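You operate a simulated robot arm through the tools that you are given. There is no shell and no other tool. Be economical: measure what you need, move in short steps, check, and stop when the job is done.

You are at the controls of a simulated robot arm. One attempt, no reset.

TASK
Put the blue pot on the medium tile end piece on the top of the glue bench.

The check looks at the end state, three seconds after you hand in, the way a careful person would. Anything else that was tipped, shoved, dropped, spilled or broken makes it a failure.

THE ROBOT
A 6-joint arm with a two-finger parallel gripper, fixed in place. Base frame: the origin is at the foot of the arm, x ahead of it, y to its left, z up; the work surface is at about z = 0. Readings come in m, degrees, newtons and seconds.
With the tool pointing down near the work surface it reaches from about 0.16 to 0.42 m from the base axis. Its first joint turns from -66.0 to 66.0 degrees. Payload 1.57 kg.
The TCP is the grasp point between the finger pads, 0.03 m short of the fingertips. In the tool frame z runs along the fingers and y along their closing line. Largest opening 0.08 m; finger width 0.017, thickness 0.012; the body of the gripper, 0.04 by 0.082 m, starts 0.08 m behind the TCP.
Orientation is told as [roll, pitch, yaw] about the base's x, y, z axes, in that order, counted from this pose: with the fingers straight down and closing along the base's y, the tool's x points along the base's -x, its y along +y and its z along -z.

THE INTERFACE
- The arm moves only by the tool step_arm. Its argument "steps" is a list of rows, each a list of 6 numbers: the shift along the tool's x, y, z in mm, then the turn, a rotation vector about the tool's x, y, z in degrees. In form: [[tx, ty, tz, ax, ay, az], ...]. A call has 1 to 20 rows; each row shifts and turns the commanded pose from where the row before left it, along the tool's axes as they then stand. "jaw" is the opening, from 0 (shut) to 1 (fully open), set as the call begins (left out, the last holds). A row lasts 0.2 s, in which the tool goes at most 0.05 m and 8.6 degrees; a call with a longer step from one row to the next is refused whole, and so is a gripper value outside its range. Where a pose cannot be reached the arm comes as near as it can. A force on the tool above 40 N (or 10 N above the force at the start of the call, whichever is more), or a blocked arm, ends the call early, and 0.2 s more pass. The fingers move at their own pace (about 0.153 m/s each) and stop on an object; they squeeze with about 26 N. The grip force told is the motor's: it shows also when the fingers shut on nothing. Time passes only in rows, and 0.2 s behind the last, so rows that do not move let the fingers close. The reply holds the time, the measured pose of the TCP, the force on the tool along the base axes, the opening and the grip force, in the units named above and with some noise.
- Cameras (640 x 400 px; columns grow to the right, rows downward): "scene" is fixed at [0.0421, -0.3411, 0.4178]; the picture's right is [0.79, -0.62, 0.00], its down [-0.42, -0.53, -0.73] and it looks along [0.45, 0.58, -0.68] (base axes); focal length 339 px, centre (320, 200). "wrist" rides on the gripper at [-0.032, 0, -0.078] in the tool frame; the picture's right is [0.00, -1.00, 0.00], its down [0.97, 0.00, -0.24] and it looks along [0.24, 0.00, 0.97] (tool axes); focal length 218 px, centre (320, 200). There is no depth. A picture from a camera that has moved, and an enlarged one, comes with that camera's place and axes in the base frame and with its lens. The place of the scene camera against the robot may be out by one fixed shift of up to 0.018 m in any direction.
- capture(camera): a new picture of that camera. The clock stands still meanwhile.
- inspect(camera, box): a new picture of the part [left, top, right, bottom] of that camera's present view, enlarged. The clock stands still meanwhile.
- hand_in(): hands the job in; it is judged then, once.

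Go step by step. Nothing tells you positions but the pictures and the camera data: compare them with the known pose of the tool, close in by small moves and look again before you grip or let go. The budget is 90 turns and 38 pictures, counting those below and the enlarged ones. Unless the task says otherwise, let go and move clear before handing in, and close with one line.

The tools are called after ">>>" as a command line: name --pt "numbers of a row" for each row, then --argument value for the rest, lists and objects as JSON in quotes. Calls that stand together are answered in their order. step_arm: Moves the arm, as the interface text tells. Its arguments: {"type":"object","properties":{"steps":{"type":"array"},"jaw":{"type":"number"}},"required":["steps"]} The other tools are called the same way: capture (camera) takes a picture; inspect (camera, box) takes an enlarged picture of a part of a camera's view; hand_in () hands the job in.

At the start:

```text
t: 0.0
tool_pos: [0.3002, -0.0769, 0.1893]
ee_rot: [0.0, -0.1, 0.0]
wrist_force: [-0.6, 0.3, -0.4]
finger_gap: 0.08
grip_force: 0.0
```

scene: 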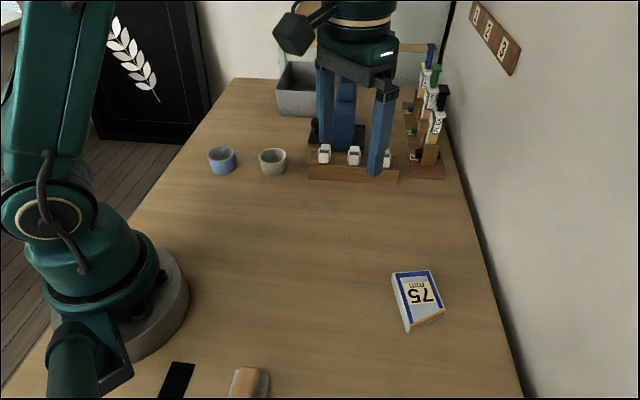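
wrist: 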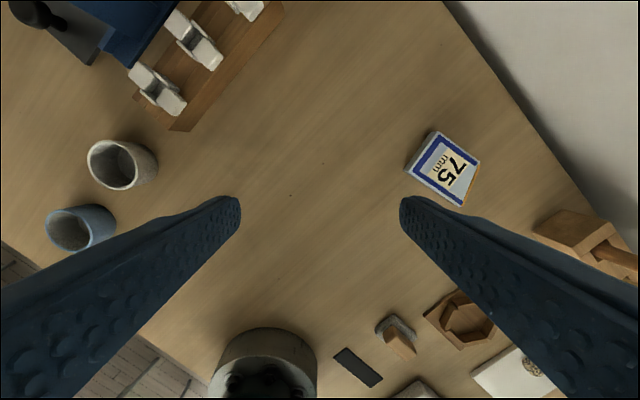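

I see a blue pot and a grey pot on the left, a rack of clamps, and a "75 mm" box, with more items near the base. I'll enlarge both views to work out which is the glue bench and which is the tile piece.

>>> inspect --camera "scene" --box '[190, 40, 470, 215]'

>>> inspect --camera "wrist" --box '[320, 120, 640, 400]'

>>> inspect --camera "wrist" --box '[0, 0, 320, 260]'

```text
2.29 times, centred on (330, 128) of scene
camera zoom: at [0.0421, -0.3411, 0.4178], right [0.79, -0.62, 0.0], down [-0.42, -0.53, -0.73], along [0.45, 0.58, -0.68], focal length 776 px, centre (297, 366)
```

zoom: 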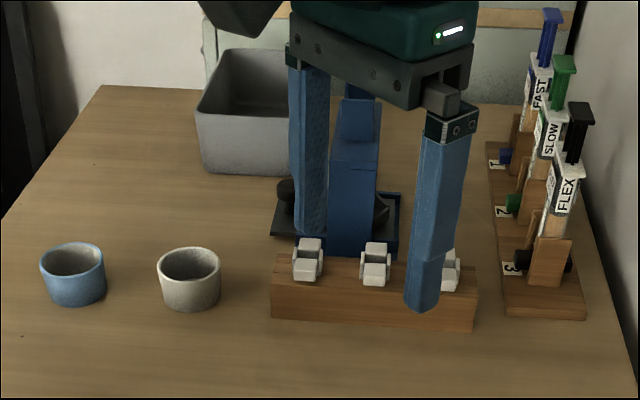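

```text
1.43 times, centred on (480, 260) of wrist
camera zoom: at [0.3303, -0.0765, 0.2662], right [0.0, -1.0, 0.0], down [-0.97, 0.0, 0.24], along [-0.24, 0.0, -0.97], focal length 312 px, centre (91, 114)
```

zoom: 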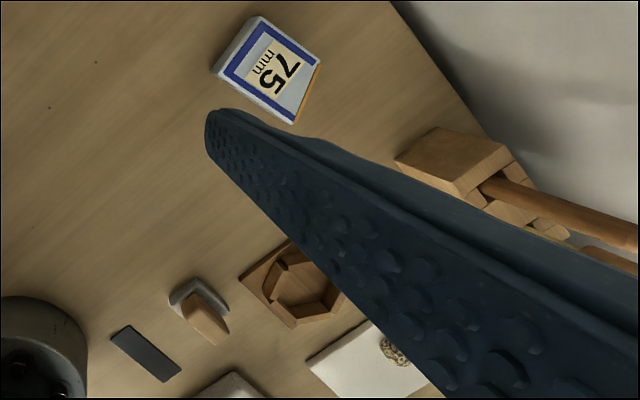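

```text
1.54 times, centred on (160, 130) of wrist
camera zoom: at [0.3303, -0.0765, 0.2662], right [0.0, -1.0, 0.0], down [-0.97, 0.0, 0.24], along [-0.24, 0.0, -0.97], focal length 336 px, centre (566, 308)
```

zoom: 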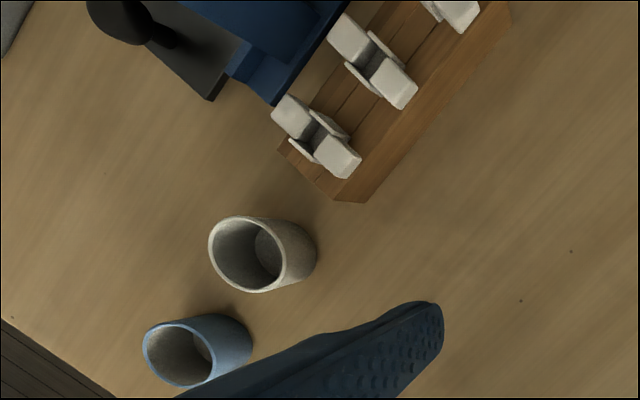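

The glue rack (FAST, SLOW, FLEX) is far right, and more small items lie near the base. I'll raise the tool and move it to the right for a better look there.

>>> step_arm --pt "0 0 -30 0 0 0" --pt "20 -25 -20 0 0 0" --pt "20 -30 -10 0 0 0" --pt "20 -30 0 0 0 0" --pt "20 -30 0 0 0 0" --pt "0 0 0 0 0 0"

>>> capture --camera "wrist"

>>> capture --camera "scene"

```text
t: 1.4
tool_pos: [0.2203, -0.193, 0.2489]
ee_rot: [-0.1, 0.1, 0.0]
wrist_force: [0.0, 0.5, 0.8]
finger_gap: 0.0801
grip_force: 0.1
```

```text
32 pictures are left
camera wrist: at [0.2504, -0.1916, 0.3255], right [0.0, -1.0, 0.0], down [-0.97, 0.0, 0.24], along [-0.24, 0.0, -0.97], focal length 218 px, centre (320, 200)
```

wrist: 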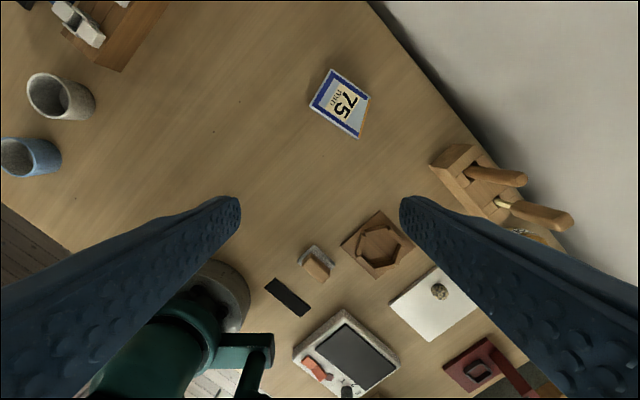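

```text
31 pictures are left
```

scene: 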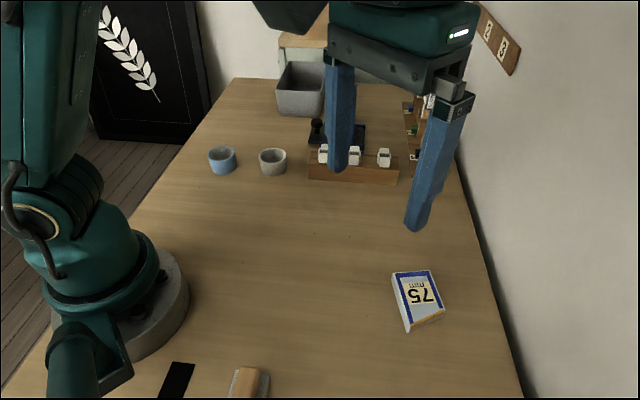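

Several candidates are still unclear, so I'll enlarge the near items, the 75 mm piece, the glue rack with the wall sign, and the clip block.

>>> inspect --camera "wrist" --box '[240, 190, 600, 400]'

>>> inspect --camera "scene" --box '[380, 0, 540, 100]'

>>> inspect --camera "scene" --box '[360, 240, 488, 340]'

>>> inspect --camera "scene" --box '[290, 85, 466, 195]'

```text
1.78 times, centred on (420, 295) of wrist
camera zoom: at [0.2504, -0.1916, 0.3255], right [0.0, -1.0, 0.0], down [-0.97, 0.0, 0.24], along [-0.24, 0.0, -0.97], focal length 388 px, centre (142, 31)
```

zoom: 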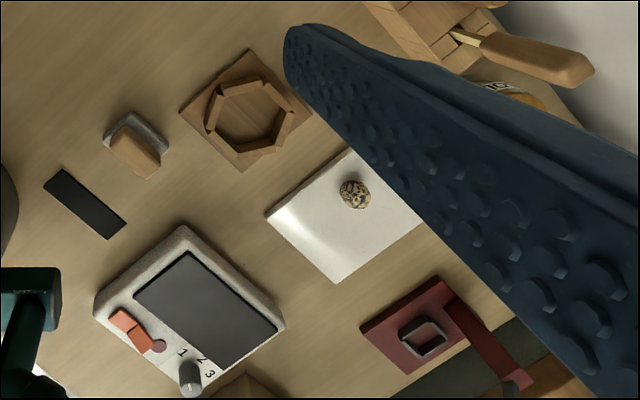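

```text
4.00 times, centred on (460, 50) of scene
camera zoom: at [0.042, -0.3411, 0.4178], right [0.79, -0.62, 0.0], down [-0.42, -0.53, -0.73], along [0.45, 0.58, -0.68], focal length 1358 px, centre (-240, 800)
```

zoom: 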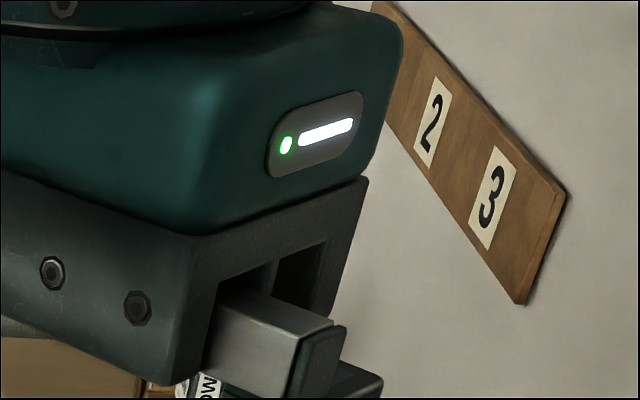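

```text
4.00 times, centred on (424, 290) of scene
camera zoom: at [0.042, -0.3411, 0.4178], right [0.79, -0.62, 0.0], down [-0.42, -0.53, -0.73], along [0.45, 0.58, -0.68], focal length 1358 px, centre (-96, -160)
```

zoom: 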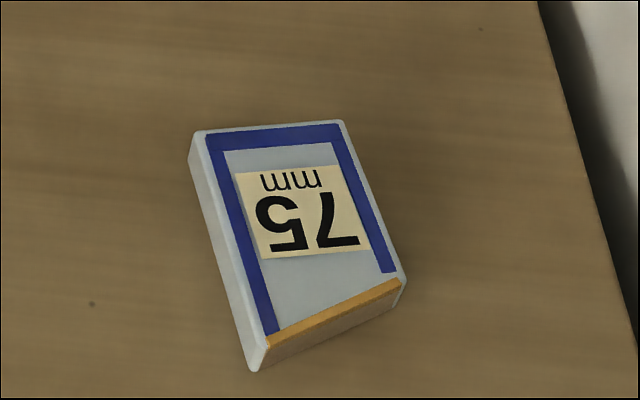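

```text
3.64 times, centred on (378, 140) of scene
camera zoom: at [0.042, -0.3411, 0.4178], right [0.79, -0.62, 0.0], down [-0.42, -0.53, -0.73], along [0.45, 0.58, -0.68], focal length 1234 px, centre (109, 418)
```

zoom: 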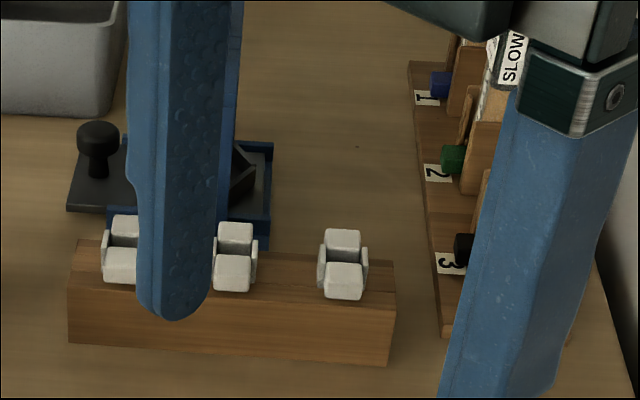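

The 75 mm piece has three banded edges and one cut edge, so it looks like a tile end piece. I need to see whether there are other sizes, so I'll move further right to see past the fingers, where something labelled sits behind the mallet.

>>> step_arm --pt "0 0 0 0 0 8" --pt "0 0 0 0 0 8" --pt "0 0 0 0 0 8" --pt "0 0 0 0 0 8" --pt "0 0 0 0 0 8" --pt "0 0 0 0 0 8" --pt "0 0 0 0 0 0"

>>> capture --camera "wrist"

```text
t: 3.0
tool_pos: [0.2195, -0.1926, 0.2495]
ee_rot: [0.0, 0.0, -48.0]
wrist_force: [-0.7, 0.1, -0.4]
finger_gap: 0.0801
grip_force: 0.0
```

```text
26 pictures are left
camera wrist: at [0.2397, -0.2159, 0.3267], right [-0.74, -0.67, 0.0], down [-0.65, 0.72, 0.24], along [-0.16, 0.18, -0.97], focal length 218 px, centre (320, 200)
```

wrist: 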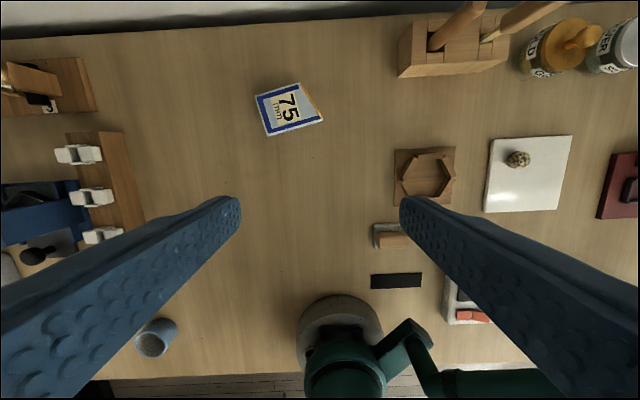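

The only tile-like end piece on this side is the 75 mm one. I'll check the far end of the bench too, before picking up the pot.

>>> step_arm --pt "0 0 0 0 0 -8" --pt "0 0 0 0 0 -8" --pt "0 0 0 0 0 -8" --pt "0 0 0 0 0 -8" --pt "0 0 0 0 0 -8" --pt "0 0 0 0 0 -8" --pt "-40 20 0 0 0 0" --pt "-30 30 0 0 0 0" --pt "0 35 0 0 -8 0" --pt "0 35 0 0 -8 0" --pt "0 35 0 0 -8 0" --pt "0 35 0 0 -8 0" --pt "0 0 0 0 0 0"

>>> capture --camera "wrist"

```text
t: 5.8
tool_pos: [0.2904, -0.003, 0.2498]
ee_rot: [0.0, -32.0, 0.0]
wrist_force: [-0.1, -0.2, 0.0]
finger_gap: 0.0799
grip_force: 0.1
```

```text
25 pictures are left
camera wrist: at [0.2736, -0.0022, 0.3317], right [0.0, -1.0, 0.0], down [-0.95, 0.0, -0.31], along [0.31, 0.0, -0.95], focal length 218 px, centre (320, 200)
```

wrist: 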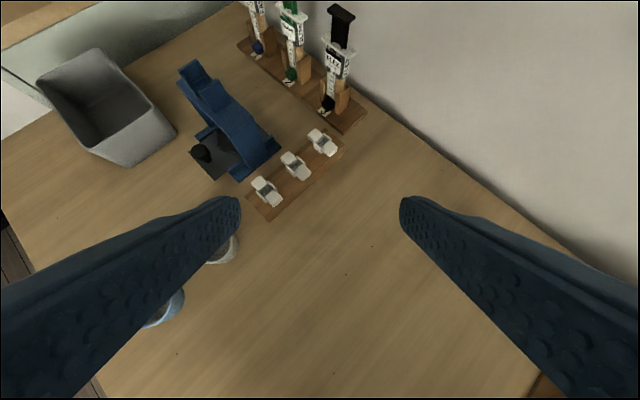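

The blue device looks like a tile cutter, with a grey bin beside it. I'll enlarge this area to see whether other end pieces are there and what the white clips are.

>>> inspect --camera "wrist" --box '[20, 20, 380, 245]'

```text
1.78 times, centred on (200, 132) of wrist
camera zoom: at [0.2736, -0.0022, 0.3317], right [0.0, -1.0, 0.0], down [-0.95, 0.0, -0.31], along [0.31, 0.0, -0.95], focal length 388 px, centre (533, 320)
```

zoom: 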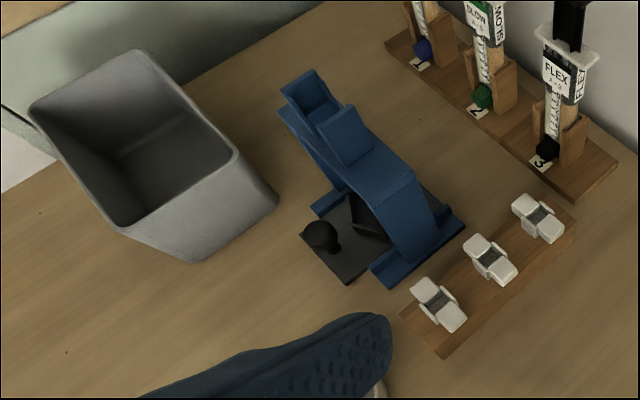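

Nothing else here is a tile piece, so the target is the 75 mm piece at about (0.305, -0.221). The blue pot is near (0.24, 0.20), so I'll go above it with yaw -40 to keep the fingers clear of the grey pot, then look.

>>> step_arm --pt "0 35 0 0 8 0" --pt "0 35 0 0 8 0" --pt "0 35 0 0 8 0" --pt "0 35 0 0 8 0" --pt "25 30 0 0 0 0" --pt "25 30 0 0 0 0" --pt "0 0 0 0 0 8" --pt "0 0 0 0 0 8" --pt "0 0 0 0 0 8" --pt "0 0 0 0 0 8" --pt "0 0 0 0 0 8" --pt "0 0 30 0 0 0" --pt "0 0 30 0 0 0" --pt "0 0 0 0 0 0"

>>> capture --camera "wrist"

>>> capture --camera "scene"

```text
t: 8.8
tool_pos: [0.2391, 0.1985, 0.1906]
ee_rot: [0.0, 0.0, -39.9]
wrist_force: [0.8, 0.5, 0.5]
finger_gap: 0.0803
grip_force: 0.1
```

```text
23 pictures are left
camera wrist: at [0.2631, 0.1786, 0.2667], right [-0.64, -0.77, 0.0], down [-0.74, 0.62, 0.24], along [-0.18, 0.15, -0.97], focal length 218 px, centre (320, 200)
```

wrist: 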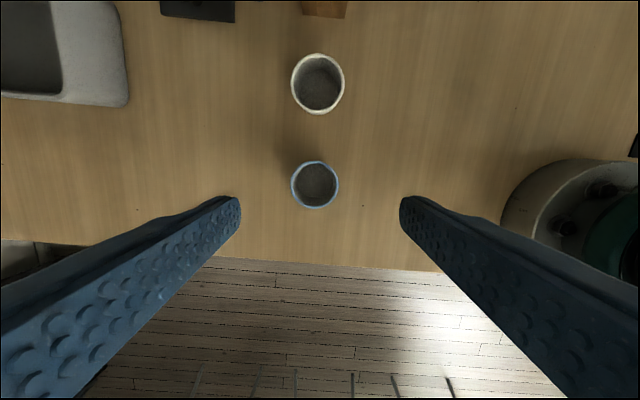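

```text
22 pictures are left
```

scene: 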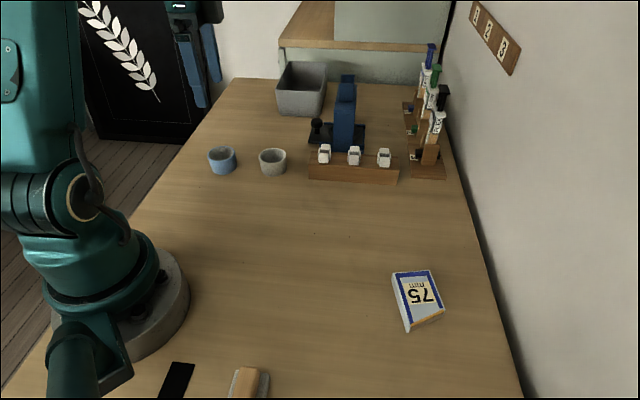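

The blue pot's rim is about 5 mm off along tool y and 8 mm along tool x, and about 50 mm across. I'll correct for that, descend partway, and look again.

>>> step_arm --pt "8 5.4 0 0 0 0" --pt "0 0 35 0 0 0" --pt "0 0 35 0 0 0" --pt "0 0 30 0 0 0" --pt "0 0 0 0 0 0"

>>> capture --camera "wrist"

>>> inspect --camera "scene" --box '[160, 80, 320, 200]'

```text
t: 10.0
tool_pos: [0.2385, 0.2059, 0.0905]
ee_rot: [0.0, 0.0, -40.0]
wrist_force: [-0.6, 0.4, -0.3]
finger_gap: 0.0802
grip_force: 0.1
```

```text
21 pictures are left
camera wrist: at [0.2613, 0.1865, 0.1672], right [-0.64, -0.77, 0.0], down [-0.74, 0.62, 0.24], along [-0.18, 0.15, -0.97], focal length 218 px, centre (320, 200)
```

wrist: 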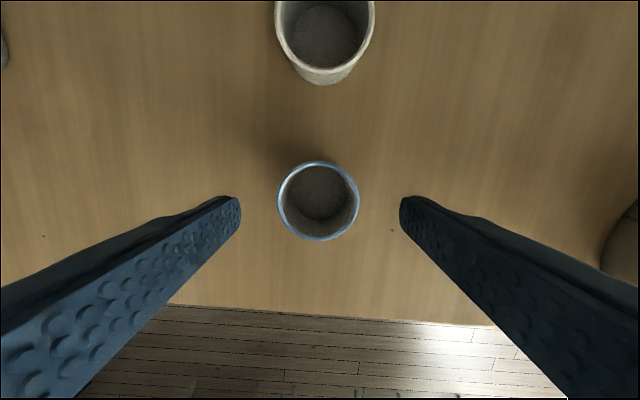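

```text
3.33 times, centred on (240, 140) of scene
camera zoom: at [0.0421, -0.3411, 0.4178], right [0.79, -0.62, 0.0], down [-0.42, -0.53, -0.73], along [0.45, 0.58, -0.68], focal length 1131 px, centre (587, 400)
```

zoom: 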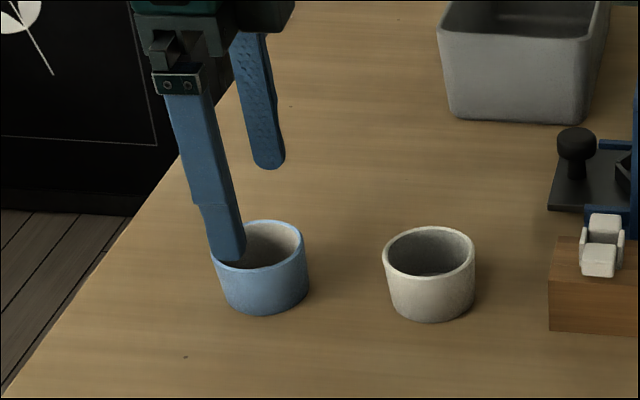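

The pot is well centred between the fingers, with its rim at about z 0.032. I'll descend to TCP z of about 0.037 and close.

>>> step_arm --pt "2 1 20 0 0 0" --pt "0 0 20 0 0 0" --pt "0 0 13 0 0 0" --pt "0 0 0 0 0 0"

>>> step_arm --pt "0 0 0 0 0 0" --pt "0 0 0 0 0 0" --pt "0 0 0 0 0 0" --jaw 0.3

>>> capture --camera "wrist"

```text
t: 11.0
tool_pos: [0.2366, 0.2085, 0.0361]
ee_rot: [0.0, -0.1, -39.9]
wrist_force: [-0.9, -0.1, -0.7]
finger_gap: 0.0801
grip_force: 0.1
```

```text
t: 11.8
tool_pos: [0.2364, 0.2086, 0.0357]
ee_rot: [0.0, 0.0, -40.0]
wrist_force: [0.2, -0.9, -1.2]
finger_gap: 0.0508
grip_force: 26.0
```

```text
19 pictures are left
camera wrist: at [0.2598, 0.189, 0.114], right [-0.64, -0.77, 0.0], down [-0.74, 0.62, 0.24], along [-0.18, 0.15, -0.97], focal length 218 px, centre (320, 200)
```

wrist: 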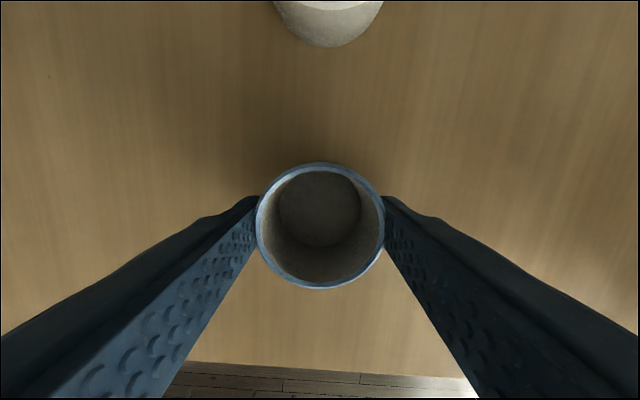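

The pot is gripped at a 51 mm opening. I'll lift straight up, turn back to yaw 0, and check the grip.

>>> step_arm --pt "0 0 -10 0 0 0" --pt "0 0 -25 0 0 0" --pt "0 0 -30 0 0 0" --pt "0 0 -30 0 0 0" --pt "0 0 -30 0 0 0" --pt "0 0 -30 0 0 0" --pt "0 0 0 0 0 -8" --pt "0 0 0 0 0 -8" --pt "0 0 0 0 0 -8" --pt "0 0 0 0 0 -8" --pt "0 0 0 0 0 -8" --pt "0 0 0 0 0 0"

>>> step_arm --pt "-4 -20 0 0 0 0" --pt "-5 -30 0 0 0 0" --pt "-5 -30 0 0 0 0" --pt "-5 -30 0 0 0 0" --pt "-5 -30 0 0 0 0" --pt "-5 -30 0 0 0 0" --pt "-5 -30 0 0 0 0" --pt "-5 -30 0 0 0 0" --pt "-5 -30 0 0 0 0" --pt "-5 -30 0 0 0 0" --pt "-5 -30 0 0 0 0" --pt "-5 -30 0 0 0 0" --pt "-5 -30 0 0 0 0" --pt "-5 -30 0 0 0 0" --pt "-5 -19 0 0 0 0" --pt "0 0 0 0 0 0"

>>> capture --camera "wrist"

>>> capture --camera "scene"

```text
t: 14.4
tool_pos: [0.2357, 0.2092, 0.1895]
ee_rot: [0.1, 0.0, 0.1]
wrist_force: [-0.4, 0.9, -0.4]
finger_gap: 0.0239
grip_force: 0.0
```

```text
t: 17.8
tool_pos: [0.3074, -0.2185, 0.1838]
ee_rot: [0.0, 0.2, 0.0]
wrist_force: [0.4, -0.4, 0.2]
finger_gap: 0.0241
grip_force: 0.1
out of reach, approached as far as the arm can: row 15
```

```text
18 pictures are left
camera wrist: at [0.3385, -0.2176, 0.2612], right [0.0, -1.0, 0.0], down [-0.97, 0.0, 0.24], along [-0.24, 0.0, -0.97], focal length 218 px, centre (320, 200)
```

wrist: 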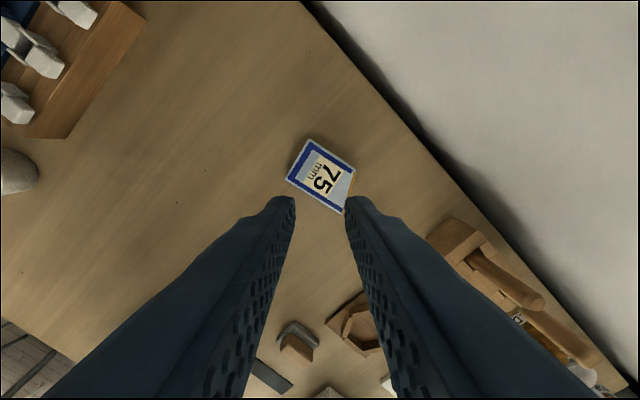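

```text
17 pictures are left
```

scene: 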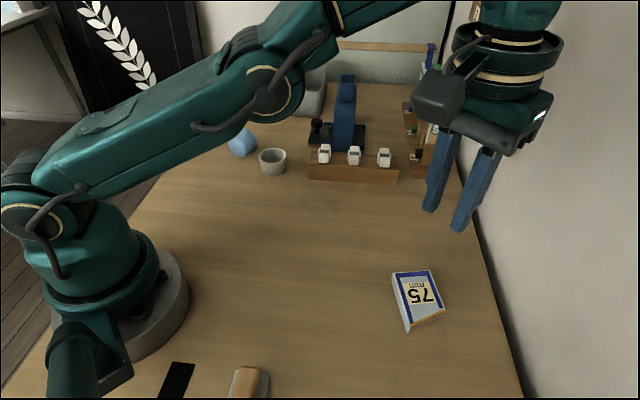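

The pot slipped out during the lift: the jaws ran in to 24 mm and the grip force is zero. I should have checked the lift's reply before travelling. It now looks moved or lying near where it started, so I'll look closely.

>>> inspect --camera "scene" --box '[190, 100, 310, 200]'

```text
4.00 times, centred on (250, 150) of scene
camera zoom: at [0.042, -0.3411, 0.4178], right [0.79, -0.62, 0.0], down [-0.42, -0.53, -0.73], along [0.45, 0.58, -0.68], focal length 1358 px, centre (600, 400)
```

zoom: 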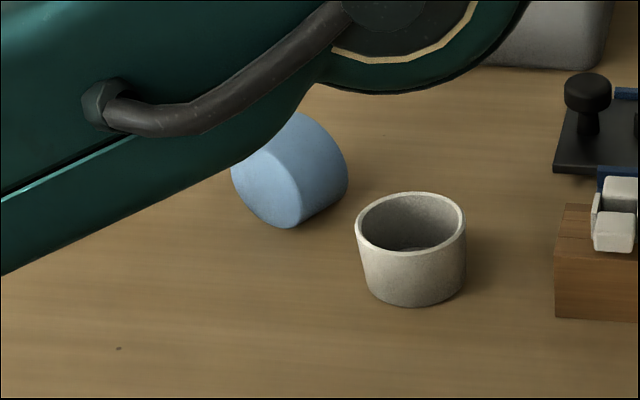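

The pot lies on its side, apparently whole, beside the grey pot, with its base facing the scene camera. I'll return above it with the jaws open and view it from above.

>>> step_arm --pt "5 20 -10 0 0 0" --pt "5 35 0 0 0 0" --pt "5 35 0 0 0 0" --pt "5 35 0 0 0 0" --pt "5 35 0 0 0 0" --pt "5 35 0 0 0 0" --pt "5 35 0 0 0 0" --pt "5 35 0 0 0 0" --pt "5 35 0 0 0 0" --pt "5 35 0 0 0 0" --pt "0 35 0 0 0 0" --pt "0 35 0 0 0 0" --pt "0 15 0 0 0 0" --pt "0 0 0 0 0 0" --jaw 1

>>> capture --camera "wrist"

>>> inspect --camera "scene" --box '[190, 100, 310, 200]'

```text
t: 20.8
tool_pos: [0.2696, 0.1968, 0.1855]
ee_rot: [0.1, 0.0, 0.0]
wrist_force: [0.1, -0.3, 0.3]
finger_gap: 0.0798
grip_force: 0.0
out of reach, approached as far as the arm can: row 1
```

```text
15 pictures are left
camera wrist: at [0.2998, 0.1974, 0.2625], right [0.0, -1.0, 0.0], down [-0.97, 0.0, 0.24], along [-0.24, 0.0, -0.97], focal length 218 px, centre (320, 200)
```

wrist: 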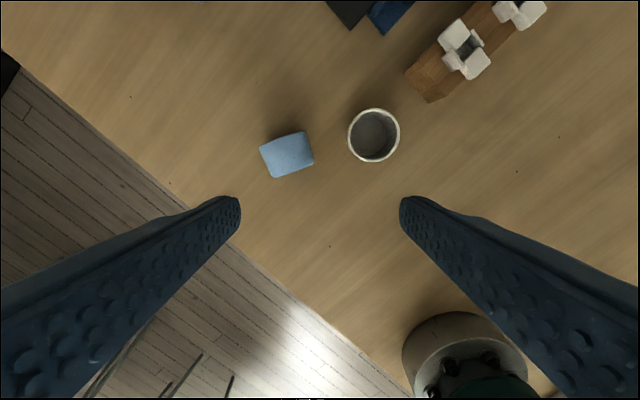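

```text
4.00 times, centred on (250, 150) of scene
camera zoom: at [0.0421, -0.3411, 0.4178], right [0.79, -0.62, 0.0], down [-0.42, -0.53, -0.73], along [0.45, 0.58, -0.68], focal length 1358 px, centre (600, 400)
```

zoom: 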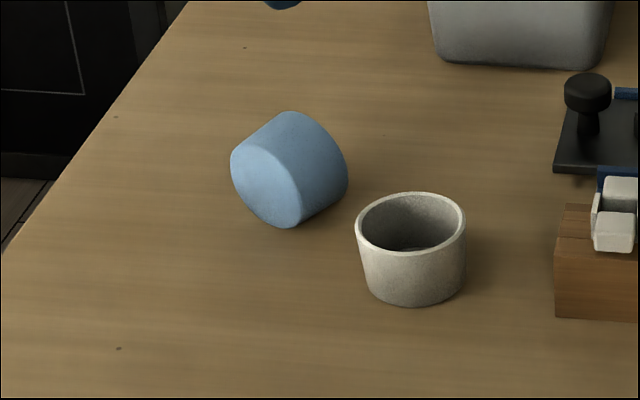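

The pot lies at about (0.290, 0.232) with its opening toward +x (pointing away from the base). I can grip it across its diameter and pitch the tool outward to bring it upright, so I'll line up over it at yaw +19.5, partly lowered.

>>> step_arm --pt "-10 17 0 0 0 0" --pt "-11 18 0 0 0 0" --pt "0 0 0 0 0 -6.5" --pt "0 0 0 0 0 -6.5" --pt "0 0 0 0 0 -6.5" --pt "0 0 30 0 0 0" --pt "0 0 30 0 0 0" --pt "0 0 20 0 0 0" --pt "0 0 0 0 0 0" --jaw 0.88

>>> capture --camera "wrist"

```text
t: 22.8
tool_pos: [0.2901, 0.2296, 0.1051]
ee_rot: [0.0, 0.0, 19.5]
wrist_force: [0.6, 0.2, -0.7]
finger_gap: 0.0703
grip_force: 0.0
```

```text
13 pictures are left
camera wrist: at [0.3189, 0.2412, 0.1833], right [0.33, -0.94, 0.0], down [-0.91, -0.32, 0.24], along [-0.23, -0.08, -0.97], focal length 218 px, centre (320, 200)
```

wrist: 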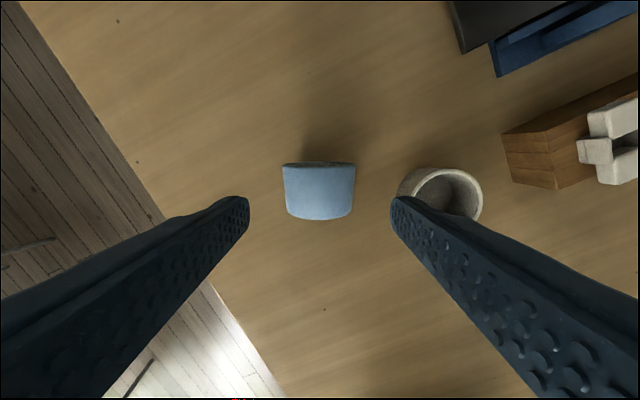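

The alignment is good, and the right finger should pass about 10 mm from the grey pot. I'll descend to z of about 0.036 and close.

>>> step_arm --pt "0 0 25 0 0 0" --pt "0 0 25 0 0 0" --pt "0 0 19 0 0 0" --pt "0 0 0 0 0 0"

>>> step_arm --pt "0 0 0 0 0 0" --pt "0 0 0 0 0 0" --pt "0 0 0 0 0 0" --jaw 0

>>> step_arm --pt "0 0 -5 0 0 0" --pt "0 0 -5 0 0 0" --pt "0 0 -5 0 0 0" --pt "0 0 0 0 0 0"

>>> capture --camera "wrist"

```text
t: 23.8
tool_pos: [0.2912, 0.2292, 0.0375]
ee_rot: [0.0, 0.1, 19.6]
wrist_force: [0.4, 0.6, 1.0]
finger_gap: 0.0704
grip_force: 0.0
```

```text
t: 24.6
tool_pos: [0.29, 0.2287, 0.0374]
ee_rot: [-0.1, 0.0, 19.5]
wrist_force: [-0.5, -0.6, 0.0]
finger_gap: 0.0464
grip_force: 25.7
```

```text
t: 25.6
tool_pos: [0.2893, 0.2301, 0.0524]
ee_rot: [0.0, 0.0, 19.6]
wrist_force: [0.1, 0.2, 0.3]
finger_gap: 0.0462
grip_force: 25.7
```

```text
12 pictures are left
camera wrist: at [0.3185, 0.241, 0.1291], right [0.33, -0.94, 0.0], down [-0.91, -0.32, 0.24], along [-0.23, -0.08, -0.97], focal length 218 px, centre (320, 200)
```

wrist: 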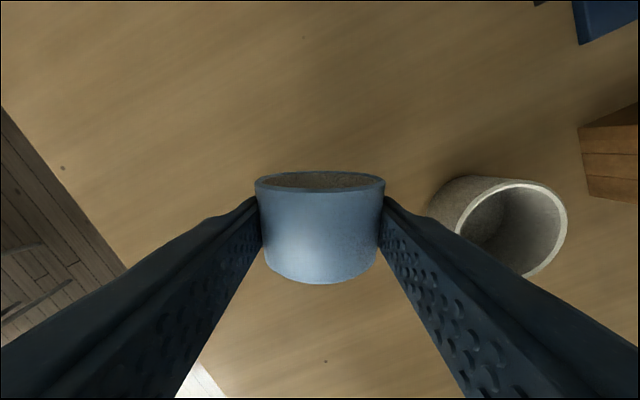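

The pot is lifted 15 mm, still gripped at 46 mm and about 26 N. I'll raise it slowly and check that the grip is steady.

>>> step_arm --pt "0 0 -6 0 0 0" --pt "0 0 -10 0 0 0" --pt "0 0 -12 0 0 0" --pt "0 0 -12 0 0 0" --pt "0 0 -12 0 0 0" --pt "0 0 -12 0 0 0" --pt "0 0 -6 0 0 0" --pt "0 0 0 0 0 0"

```text
t: 27.4
tool_pos: [0.2908, 0.2291, 0.1232]
ee_rot: [0.0, 0.0, 19.4]
wrist_force: [-0.7, 0.1, -0.8]
finger_gap: 0.0463
grip_force: 25.9
```

The grip is steady. I'll carry the pot slowly to the clear middle of the bench, where I can pitch it.

>>> step_arm --pt "2 -6 0 0 0 0" --pt "4 -11 0 0 0 0" --pt "5 -14.1 0 0 0 0" --pt "5 -14.1 0 0 0 0" --pt "5 -14.1 0 0 0 0" --pt "5 -14.1 0 0 0 0" --pt "5 -14.1 0 0 0 0" --pt "5 -14.1 0 0 0 0" --pt "5 -14.1 0 0 0 0" --pt "5 -14.1 0 0 0 0" --pt "5 -14.1 0 0 0 0" --pt "5 -14.1 0 0 0 0" --pt "4 -11 0 0 0 0" --pt "2 -6 0 0 0 0" --pt "0 0 0 0 0 0"

```text
t: 30.6
tool_pos: [0.2899, 0.042, 0.1236]
ee_rot: [0.0, -0.1, 19.5]
wrist_force: [-0.6, -0.1, 0.8]
finger_gap: 0.0463
grip_force: 25.8
```

The grip is still steady. I'll turn the tool slowly to yaw -36, the radial direction of the tile.

>>> step_arm --pt "0 0 0 0 0 2" --pt "0 0 0 0 0 4" --pt "0 0 0 0 0 4.5" --pt "0 0 0 0 0 4.5" --pt "0 0 0 0 0 4.5" --pt "0 0 0 0 0 4.5" --pt "0 0 0 0 0 4.5" --pt "0 0 0 0 0 4.5" --pt "0 0 0 0 0 4.5" --pt "0 0 0 0 0 4.5" --pt "0 0 0 0 0 4.5" --pt "0 0 0 0 0 4" --pt "0 0 0 0 0 3.5" --pt "0 0 0 0 0 1.5" --pt "0 0 0 0 0 0"

```text
t: 33.8
tool_pos: [0.2888, 0.0422, 0.1234]
ee_rot: [0.0, 0.0, -36.0]
wrist_force: [-0.3, 0.5, -0.3]
finger_gap: 0.0462
grip_force: 26.4
```

Grip is unchanged. I'll carry it to a spot just short of the tile along that radius, about (0.259, -0.188), with z held.

>>> step_arm --pt "-3 -6 0 0 0 0" --pt "-5.5 -10 0 0 0 0" --pt "-7 -12.8 0 0 0 0" --pt "-7 -12.8 0 0 0 0" --pt "-7 -12.8 0 0 0 0" --pt "-7 -12.8 0 0 0 0" --pt "-7 -12.8 0 0 0 0" --pt "-7 -12.8 0 0 0 0" --pt "-7 -12.8 0 0 0 0" --pt "-7 -12.8 0 0 0 0" --pt "-7 -12.8 0 0 0 0" --pt "-7 -12.8 0 0 0 0" --pt "-7 -12.8 0 0 0 0" --pt "-7 -12.8 0 0 0 0" --pt "-7 -12.8 0 0 0 0" --pt "-7 -12.8 0 0 0 0" --pt "-5 -10 0 0 0 0" --pt "-3 -6 0 0 0 0" --pt "0 0 0 0 0 0"

>>> step_arm --pt "0 0 0 0 -2 0" --pt "0 0 0 0 -4 0" --pt "0 0 0 0 -5 0" --pt "0 0 0 0 -5 0" --pt "0 0 0 0 -5 0" --pt "0 0 0 0 -5 0" --pt "0 0 0 0 -5 0" --pt "0 0 0 0 -5 0" --pt "0 0 0 0 -4 0" --pt "0 0 0 0 0 0"

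>>> capture --camera "scene"

```text
t: 37.8
tool_pos: [0.2585, -0.1944, 0.1227]
ee_rot: [0.0, -0.2, -36.0]
wrist_force: [0.8, 0.9, -0.6]
finger_gap: 0.0466
grip_force: 25.7
```

```text
t: 40.0
tool_pos: [0.2573, -0.2028, 0.1252]
ee_rot: [-1.1, -32.7, -36.2]
wrist_force: [-0.3, 0.0, 0.2]
finger_gap: 0.0462
grip_force: 26.1
out of reach, approached as far as the arm can: row 8, 9
```

```text
11 pictures are left
```

scene: 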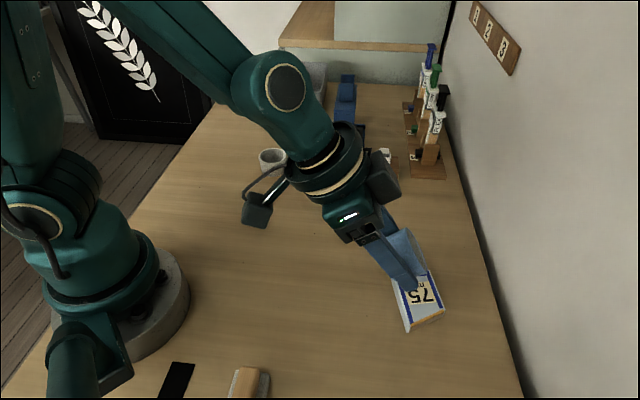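

The outward tilt stops at about 33°, which looks like a wrist limit in this plane. I'll undo it and turn the tool to yaw -90, so the tilt can go sideways with the gripper body over open table to the left.

>>> step_arm --pt "0 0 0 0 4 0" --pt "0 0 0 0 5 0" --pt "0 0 0 0 5 0" --pt "0 0 0 0 5 0" --pt "0 0 0 0 5 0" --pt "0 0 0 0 5 0" --pt "0 0 0 0 5 0" --pt "0 0 0 0 4 0" --pt "0 0 0 0 2 0" --pt "0 0 0 0 0 0"

```text
t: 42.2
tool_pos: [0.2577, -0.2021, 0.1266]
ee_rot: [-1.0, 7.5, -37.0]
wrist_force: [0.7, -0.7, -0.3]
finger_gap: 0.0461
grip_force: 26.0
```

The commanded pose had stopped at the limit, so I'm over by 7.5°. I'll correct that and yaw slowly to -90.

>>> step_arm --pt "0 0 0 0 -3.5 0" --pt "0 0 0 0 -4 0" --pt "0 0 0 0 0 2" --pt "0 0 0 0 0 4" --pt "0 0 0 0 0 5" --pt "0 0 0 0 0 5" --pt "0 0 0 0 0 5" --pt "0 0 0 0 0 5" --pt "0 0 0 0 0 5" --pt "0 0 0 0 0 5" --pt "0 0 0 0 0 5" --pt "0 0 0 0 0 5" --pt "0 0 0 0 0 4" --pt "0 0 0 0 0 3" --pt "0 0 0 0 0 0"

```text
t: 45.4
tool_pos: [0.258, -0.2036, 0.1259]
ee_rot: [-0.5, -1.0, -89.7]
wrist_force: [0.1, 0.7, -0.1]
finger_gap: 0.0463
grip_force: 25.9
```

The grip is steady at yaw -90. I'll pitch the tool so the fingers point toward -y and the pot's opening comes up.

>>> step_arm --pt "0 0 0 0 -2 0" --pt "0 0 0 0 -4 0" --pt "0 0 0 0 -5 0" --pt "0 0 0 0 -5 0" --pt "0 0 0 0 -5 0" --pt "0 0 0 0 -5 0" --pt "0 0 0 0 -5 0" --pt "0 0 0 0 -5 0" --pt "0 0 0 0 -5 0" --pt "0 0 0 0 -5 0" --pt "0 0 0 0 -4 0" --pt "0 0 0 0 0 0"

>>> capture --camera "scene"

```text
t: 48.0
tool_pos: [0.2574, -0.2026, 0.1268]
ee_rot: [-0.7, -50.9, -89.2]
wrist_force: [-0.4, 0.1, 0.2]
finger_gap: 0.0462
grip_force: 26.4
```

```text
10 pictures are left
```

scene: 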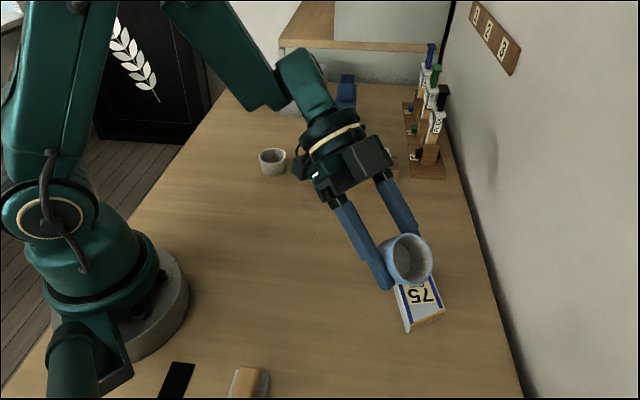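

This works: the pot's opening is turning upward. I'll keep pitching to about -78°.

>>> step_arm --pt "0 0 0 0 -3 0" --pt "0 0 0 0 -5 0" --pt "0 0 0 0 -5 0" --pt "0 0 0 0 -5 0" --pt "0 0 0 0 -5 0" --pt "0 0 0 0 -4 0" --pt "0 0 0 0 0 0"

>>> inspect --camera "scene" --box '[280, 120, 480, 345]'

```text
t: 49.6
tool_pos: [0.2583, -0.2027, 0.1263]
ee_rot: [-2.6, -78.0, -87.3]
wrist_force: [0.2, -0.2, -0.1]
finger_gap: 0.0463
grip_force: 25.6
```

```text
1.78 times, centred on (380, 232) of scene
camera zoom: at [0.0421, -0.3411, 0.4178], right [0.79, -0.62, 0.0], down [-0.42, -0.53, -0.73], along [0.45, 0.58, -0.68], focal length 603 px, centre (213, 142)
```

zoom: 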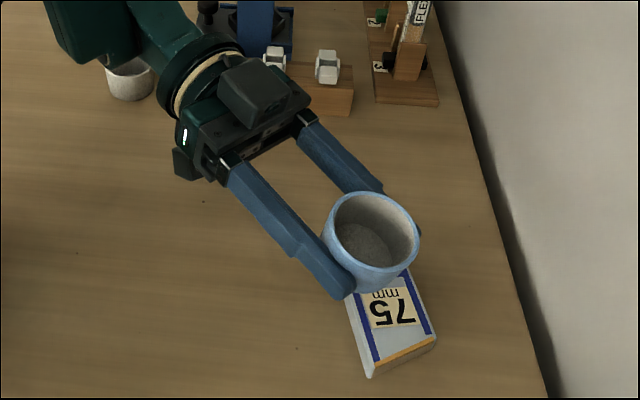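

The pot is nearly upright, about 6° off because of its taper. I'll ease to -72° for wrist clearance, move over the tile centre at about (0.306, -0.2215), and lower partway to check.

>>> step_arm --pt "0 0 0 0 3 0" --pt "0 0 0 0 3 0" --pt "0 8 0 0 0 0" --pt "-1.7 12 5 0 0 0" --pt "-1.7 14 5.5 0 0 0" --pt "0 9 0 0 0 0" --pt "0 4.2 0 0 0 0" --pt "8 0 2.6 0 0 0" --pt "12 0 3.9 0 0 0" --pt "12 0 3.9 0 0 0" --pt "10 0 3.2 0 0 0" --pt "6 0 2 0 0 0" --pt "0 0 0 0 0 0"

>>> inspect --camera "scene" --box '[280, 120, 480, 345]'

>>> capture --camera "wrist"

```text
t: 52.4
tool_pos: [0.3046, -0.2138, 0.0746]
ee_rot: [-1.6, -71.9, -88.1]
wrist_force: [-0.1, 0.1, -0.3]
finger_gap: 0.0463
grip_force: 25.8
```

```text
1.78 times, centred on (380, 232) of scene
camera zoom: at [0.0421, -0.3411, 0.4178], right [0.79, -0.62, 0.0], down [-0.42, -0.53, -0.73], along [0.45, 0.58, -0.68], focal length 603 px, centre (213, 142)
```

zoom: 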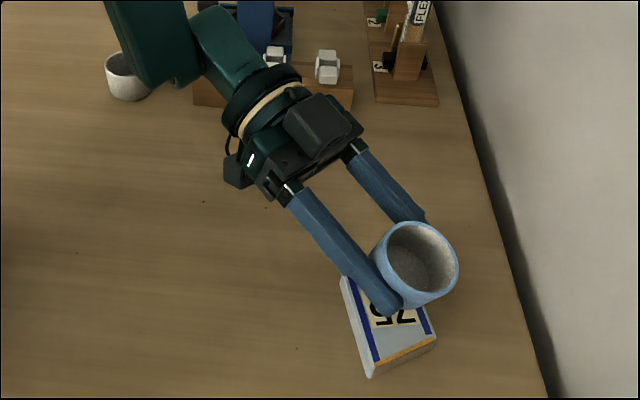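

```text
7 pictures are left
camera wrist: at [0.304, -0.1473, 0.1291], right [-1.0, 0.0, 0.01], down [-0.01, 0.53, -0.85], along [0.0, -0.85, -0.53], focal length 218 px, centre (320, 200)
```

wrist: 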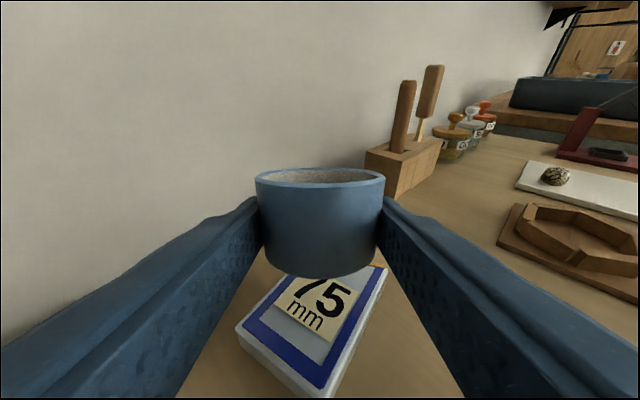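

The wrist view confirms the tile's position, and the pot is above it within about 2 mm. I'll correct slightly and lower to just above contact.

>>> step_arm --pt "0.5 1.2 -1.4 0 0 0" --pt "7 0 2.3 0 0 0" --pt "8 0 2.6 0 0 0" --pt "8 0 2.6 0 0 0" --pt "5 0 1.6 0 0 0" --pt "0 0 0 0 0 0"

>>> capture --camera "wrist"

```text
t: 53.5
tool_pos: [0.3064, -0.2129, 0.0502]
ee_rot: [-2.4, -72.1, -87.1]
wrist_force: [-2.2, 0.7, 8.1]
finger_gap: 0.0464
grip_force: 26.4
stopped in row 5: the force on the tool passed its limit (the readings are from after the stop); the commanded pose is now the measured one
```

```text
6 pictures are left
camera wrist: at [0.3055, -0.1466, 0.1044], right [-1.0, -0.01, 0.01], down [-0.02, 0.53, -0.85], along [0.0, -0.85, -0.53], focal length 218 px, centre (320, 200)
```

wrist: 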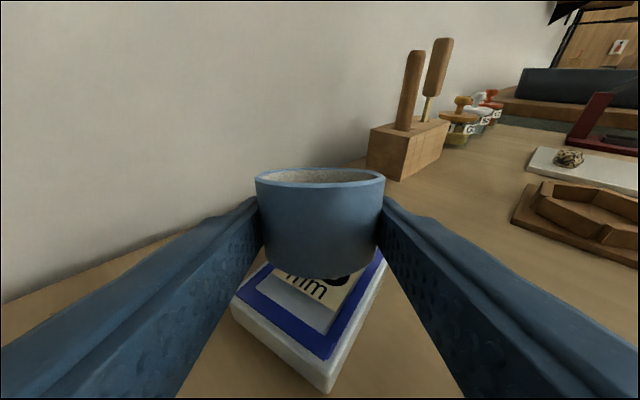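

The pot touched the tile at TCP z 0.050, which means the tile is about 24 mm thick, matching its visible side. I'll lift 2 mm, tilt to about -80° so the base is nearly flat, shift 3.5 mm toward +y to stay centred, and come down very gently.

>>> step_arm --pt "-2.9 0 -0.9 0 0 0" --pt "0 1 0 0 -4 0" --pt "0 0 0 0 -4 0" --pt "0.6 0 -3.4 0 0 0" --pt "0 0 0 0 0 0"

>>> step_arm --pt "1.5 0 0.3 0 0 0" --pt "1.5 0 0.3 0 0 0" --pt "0 0 0 0 0 0"

>>> capture --camera "wrist"

```text
t: 54.1
tool_pos: [0.307, -0.2121, 0.0555]
ee_rot: [-3.8, -73.7, -85.6]
wrist_force: [-5.1, 0.5, 12.4]
finger_gap: 0.046
grip_force: 25.9
stopped in row 2: the force on the tool passed its limit (the readings are from after the stop); the commanded pose is now the measured one
```

```text
t: 54.5
tool_pos: [0.3075, -0.2121, 0.0559]
ee_rot: [-4.4, -73.9, -85.3]
wrist_force: [-3.4, 1.5, 8.4]
finger_gap: 0.0462
grip_force: 25.9
stopped in row 1: the force on the tool passed its limit (the readings are from after the stop); the commanded pose is now the measured one
```

```text
5 pictures are left
camera wrist: at [0.3068, -0.144, 0.1074], right [-1.0, -0.01, 0.02], down [-0.02, 0.5, -0.87], along [0.0, -0.87, -0.5], focal length 218 px, centre (320, 200)
```

wrist: 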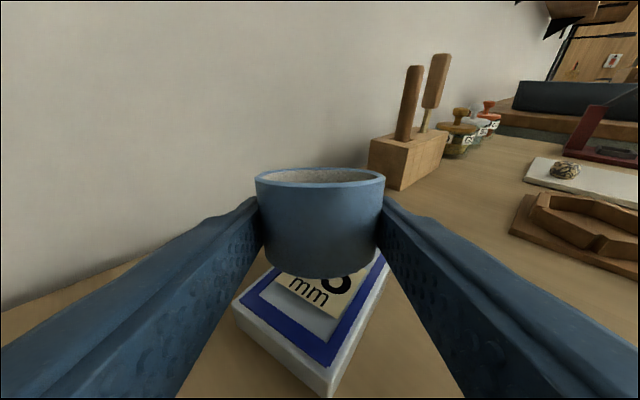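

There is still upward force after lifting, and it grows with tilt, so the wrist housing is probably touching something rather than the pot. I'll look before moving.

>>> inspect --camera "scene" --box '[260, 110, 470, 345]'

```text
1.70 times, centred on (365, 228) of scene
camera zoom: at [0.042, -0.3411, 0.4178], right [0.79, -0.62, 0.0], down [-0.42, -0.53, -0.73], along [0.45, 0.58, -0.68], focal length 578 px, centre (243, 153)
```

zoom: 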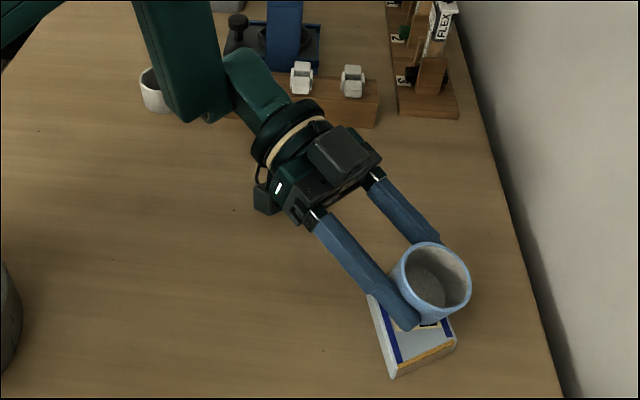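

Only the gripper's underside box is touching bare table, and nothing is displaced. I'll lift and ease the tilt back to about -66°, which clears the box, then re-centre over the tile.

>>> step_arm --pt "-4 0 -1.2 0 0 0" --pt "-4 0 -1.2 0 0 0" --pt "0 0 0 0 4 0" --pt "0 0 0 0 4 0" --pt "-1.2 0 2.7 0 0 0" --pt "0 0 0 0 0 0"

```text
t: 55.9
tool_pos: [0.308, -0.2129, 0.0643]
ee_rot: [-2.9, -65.8, -86.7]
wrist_force: [0.6, -0.4, -0.8]
finger_gap: 0.0459
grip_force: 26.1
```

The arm is free of contact again. I'll descend in small stages, reading the force.

>>> step_arm --pt "-0.8 0 1.8 0 0 0" --pt "4 0 1.8 0 0 0" --pt "4 0 1.8 0 0 0" --pt "0 0 0 0 0 0"

>>> step_arm --pt "0.9 0 0.4 0 0 0" --pt "0.9 0 0.4 0 0 0" --pt "0 0 0 0 0 0"

>>> step_arm --pt "0.9 0 0.4 0 0 0" --pt "0.9 0 0.4 0 0 0" --pt "0 0 0 0 0 0"

```text
t: 56.9
tool_pos: [0.3093, -0.2171, 0.0547]
ee_rot: [-2.9, -65.8, -86.7]
wrist_force: [-0.3, 0.8, -0.2]
finger_gap: 0.0461
grip_force: 26.4
```

```text
t: 57.7
tool_pos: [0.3084, -0.2164, 0.0526]
ee_rot: [-2.8, -65.9, -86.6]
wrist_force: [0.0, -0.4, 0.5]
finger_gap: 0.0463
grip_force: 25.8
```

```text
t: 58.5
tool_pos: [0.3071, -0.2164, 0.0513]
ee_rot: [-2.9, -65.7, -86.7]
wrist_force: [0.8, -0.6, -0.3]
finger_gap: 0.0458
grip_force: 25.3
```

There's no contact yet at 0.051, so I'll continue down.

>>> step_arm --pt "0.9 0 0.4 0 0 0" --pt "0.9 0 0.4 0 0 0" --pt "0.9 0 0.4 0 0 0" --pt "0 0 0 0 0 0"

>>> step_arm --pt "0.9 0 0.4 0 0 0" --pt "0.9 0 0.4 0 0 0" --pt "0 0 0 0 0 0"

```text
t: 59.5
tool_pos: [0.3085, -0.2161, 0.0477]
ee_rot: [-2.8, -65.8, -86.7]
wrist_force: [0.7, 0.3, 0.2]
finger_gap: 0.0464
grip_force: 26.6
```

```text
t: 60.3
tool_pos: [0.3073, -0.2164, 0.0466]
ee_rot: [-2.9, -65.8, -86.7]
wrist_force: [0.0, 0.1, -0.3]
finger_gap: 0.0463
grip_force: 25.8
```

>>> step_arm --pt "0.9 0 0.4 0 0 0" --pt "0.9 0 0.4 0 0 0" --pt "0 0 0 0 0 0"

>>> inspect --camera "wrist" --box '[200, 150, 440, 400]'

```text
t: 61.1
tool_pos: [0.3082, -0.2159, 0.0445]
ee_rot: [-2.8, -65.8, -86.8]
wrist_force: [-0.4, -0.5, 5.4]
finger_gap: 0.0462
grip_force: 25.3
```

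```text
1.60 times, centred on (320, 275) of wrist
camera zoom: at [0.3071, -0.1566, 0.105], right [-1.0, -0.01, 0.02], down [-0.02, 0.61, -0.79], along [0.0, -0.79, -0.61], focal length 349 px, centre (320, 80)
```

zoom: 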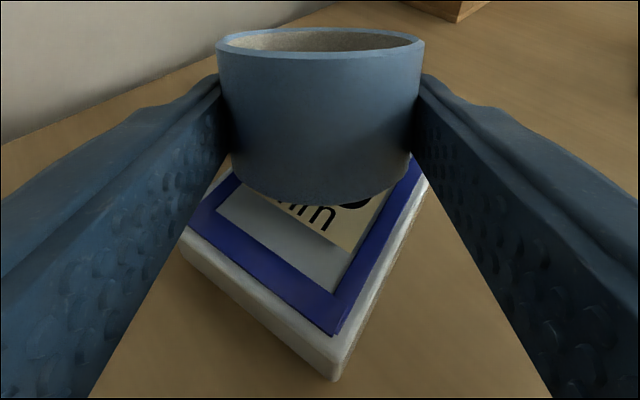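

The pot's lower edge now rests on the tile (5 N up), and the tile hasn't moved. By my estimate the whole base will land inside the tile, so I'll loosen the jaws slightly to let it settle flat.

>>> step_arm --pt "0 0 0 0 0 0" --pt "0 0 0 0 0 0" --jaw 0.59

>>> step_arm --pt "0 0 0 0 0 0" --pt "0 0 0 0 0 0" --jaw 0.61

>>> inspect --camera "wrist" --box '[200, 150, 440, 400]'

```text
t: 61.7
tool_pos: [0.3076, -0.2157, 0.0442]
ee_rot: [-2.9, -65.8, -86.7]
wrist_force: [-0.6, -0.6, -0.7]
finger_gap: 0.0475
grip_force: 1.0
```

```text
t: 62.3
tool_pos: [0.3083, -0.2152, 0.0436]
ee_rot: [-2.8, -65.7, -86.7]
wrist_force: [-0.3, -0.6, -0.4]
finger_gap: 0.0491
grip_force: 0.1
```

```text
1.60 times, centred on (320, 275) of wrist
camera zoom: at [0.307, -0.1565, 0.1046], right [-1.0, -0.01, 0.02], down [-0.02, 0.62, -0.79], along [0.0, -0.79, -0.62], focal length 349 px, centre (320, 80)
```

zoom: 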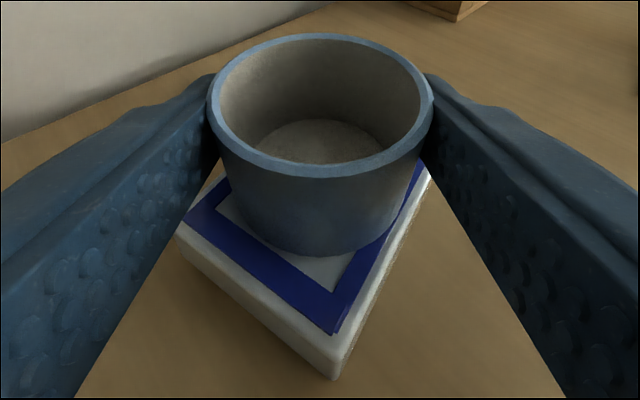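

The pot is now upright and flat on the tile. I'll open fully and back straight out along the fingers.

>>> step_arm --pt "0 0 0 0 0 0" --pt "0 0 0 0 0 0" --pt "0 0 -6 0 0 0" --pt "0 0 -12 0 0 0" --pt "0 0 -18 0 0 0" --pt "0 0 -20 0 0 0" --pt "-20 0 -15 0 0 0" --pt "-25 0 -10 0 0 0" --pt "-25 0 -5 0 0 0" --pt "0 0 0 0 0 0" --jaw 1

>>> capture --camera "scene"

```text
t: 64.5
tool_pos: [0.3103, -0.1663, 0.1436]
ee_rot: [-2.9, -65.8, -86.7]
wrist_force: [-0.6, 0.7, 0.0]
finger_gap: 0.08
grip_force: 0.0
```

```text
1 pictures are left
```

scene: 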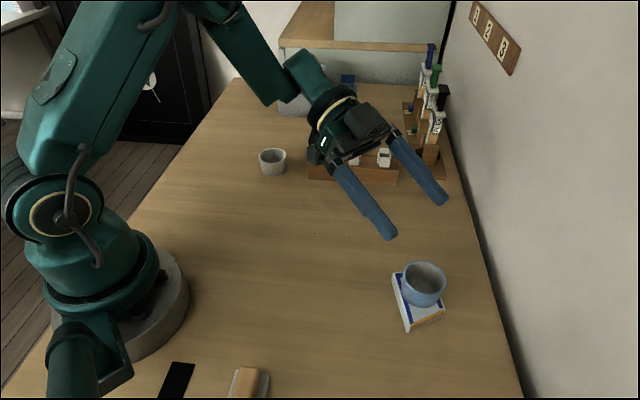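

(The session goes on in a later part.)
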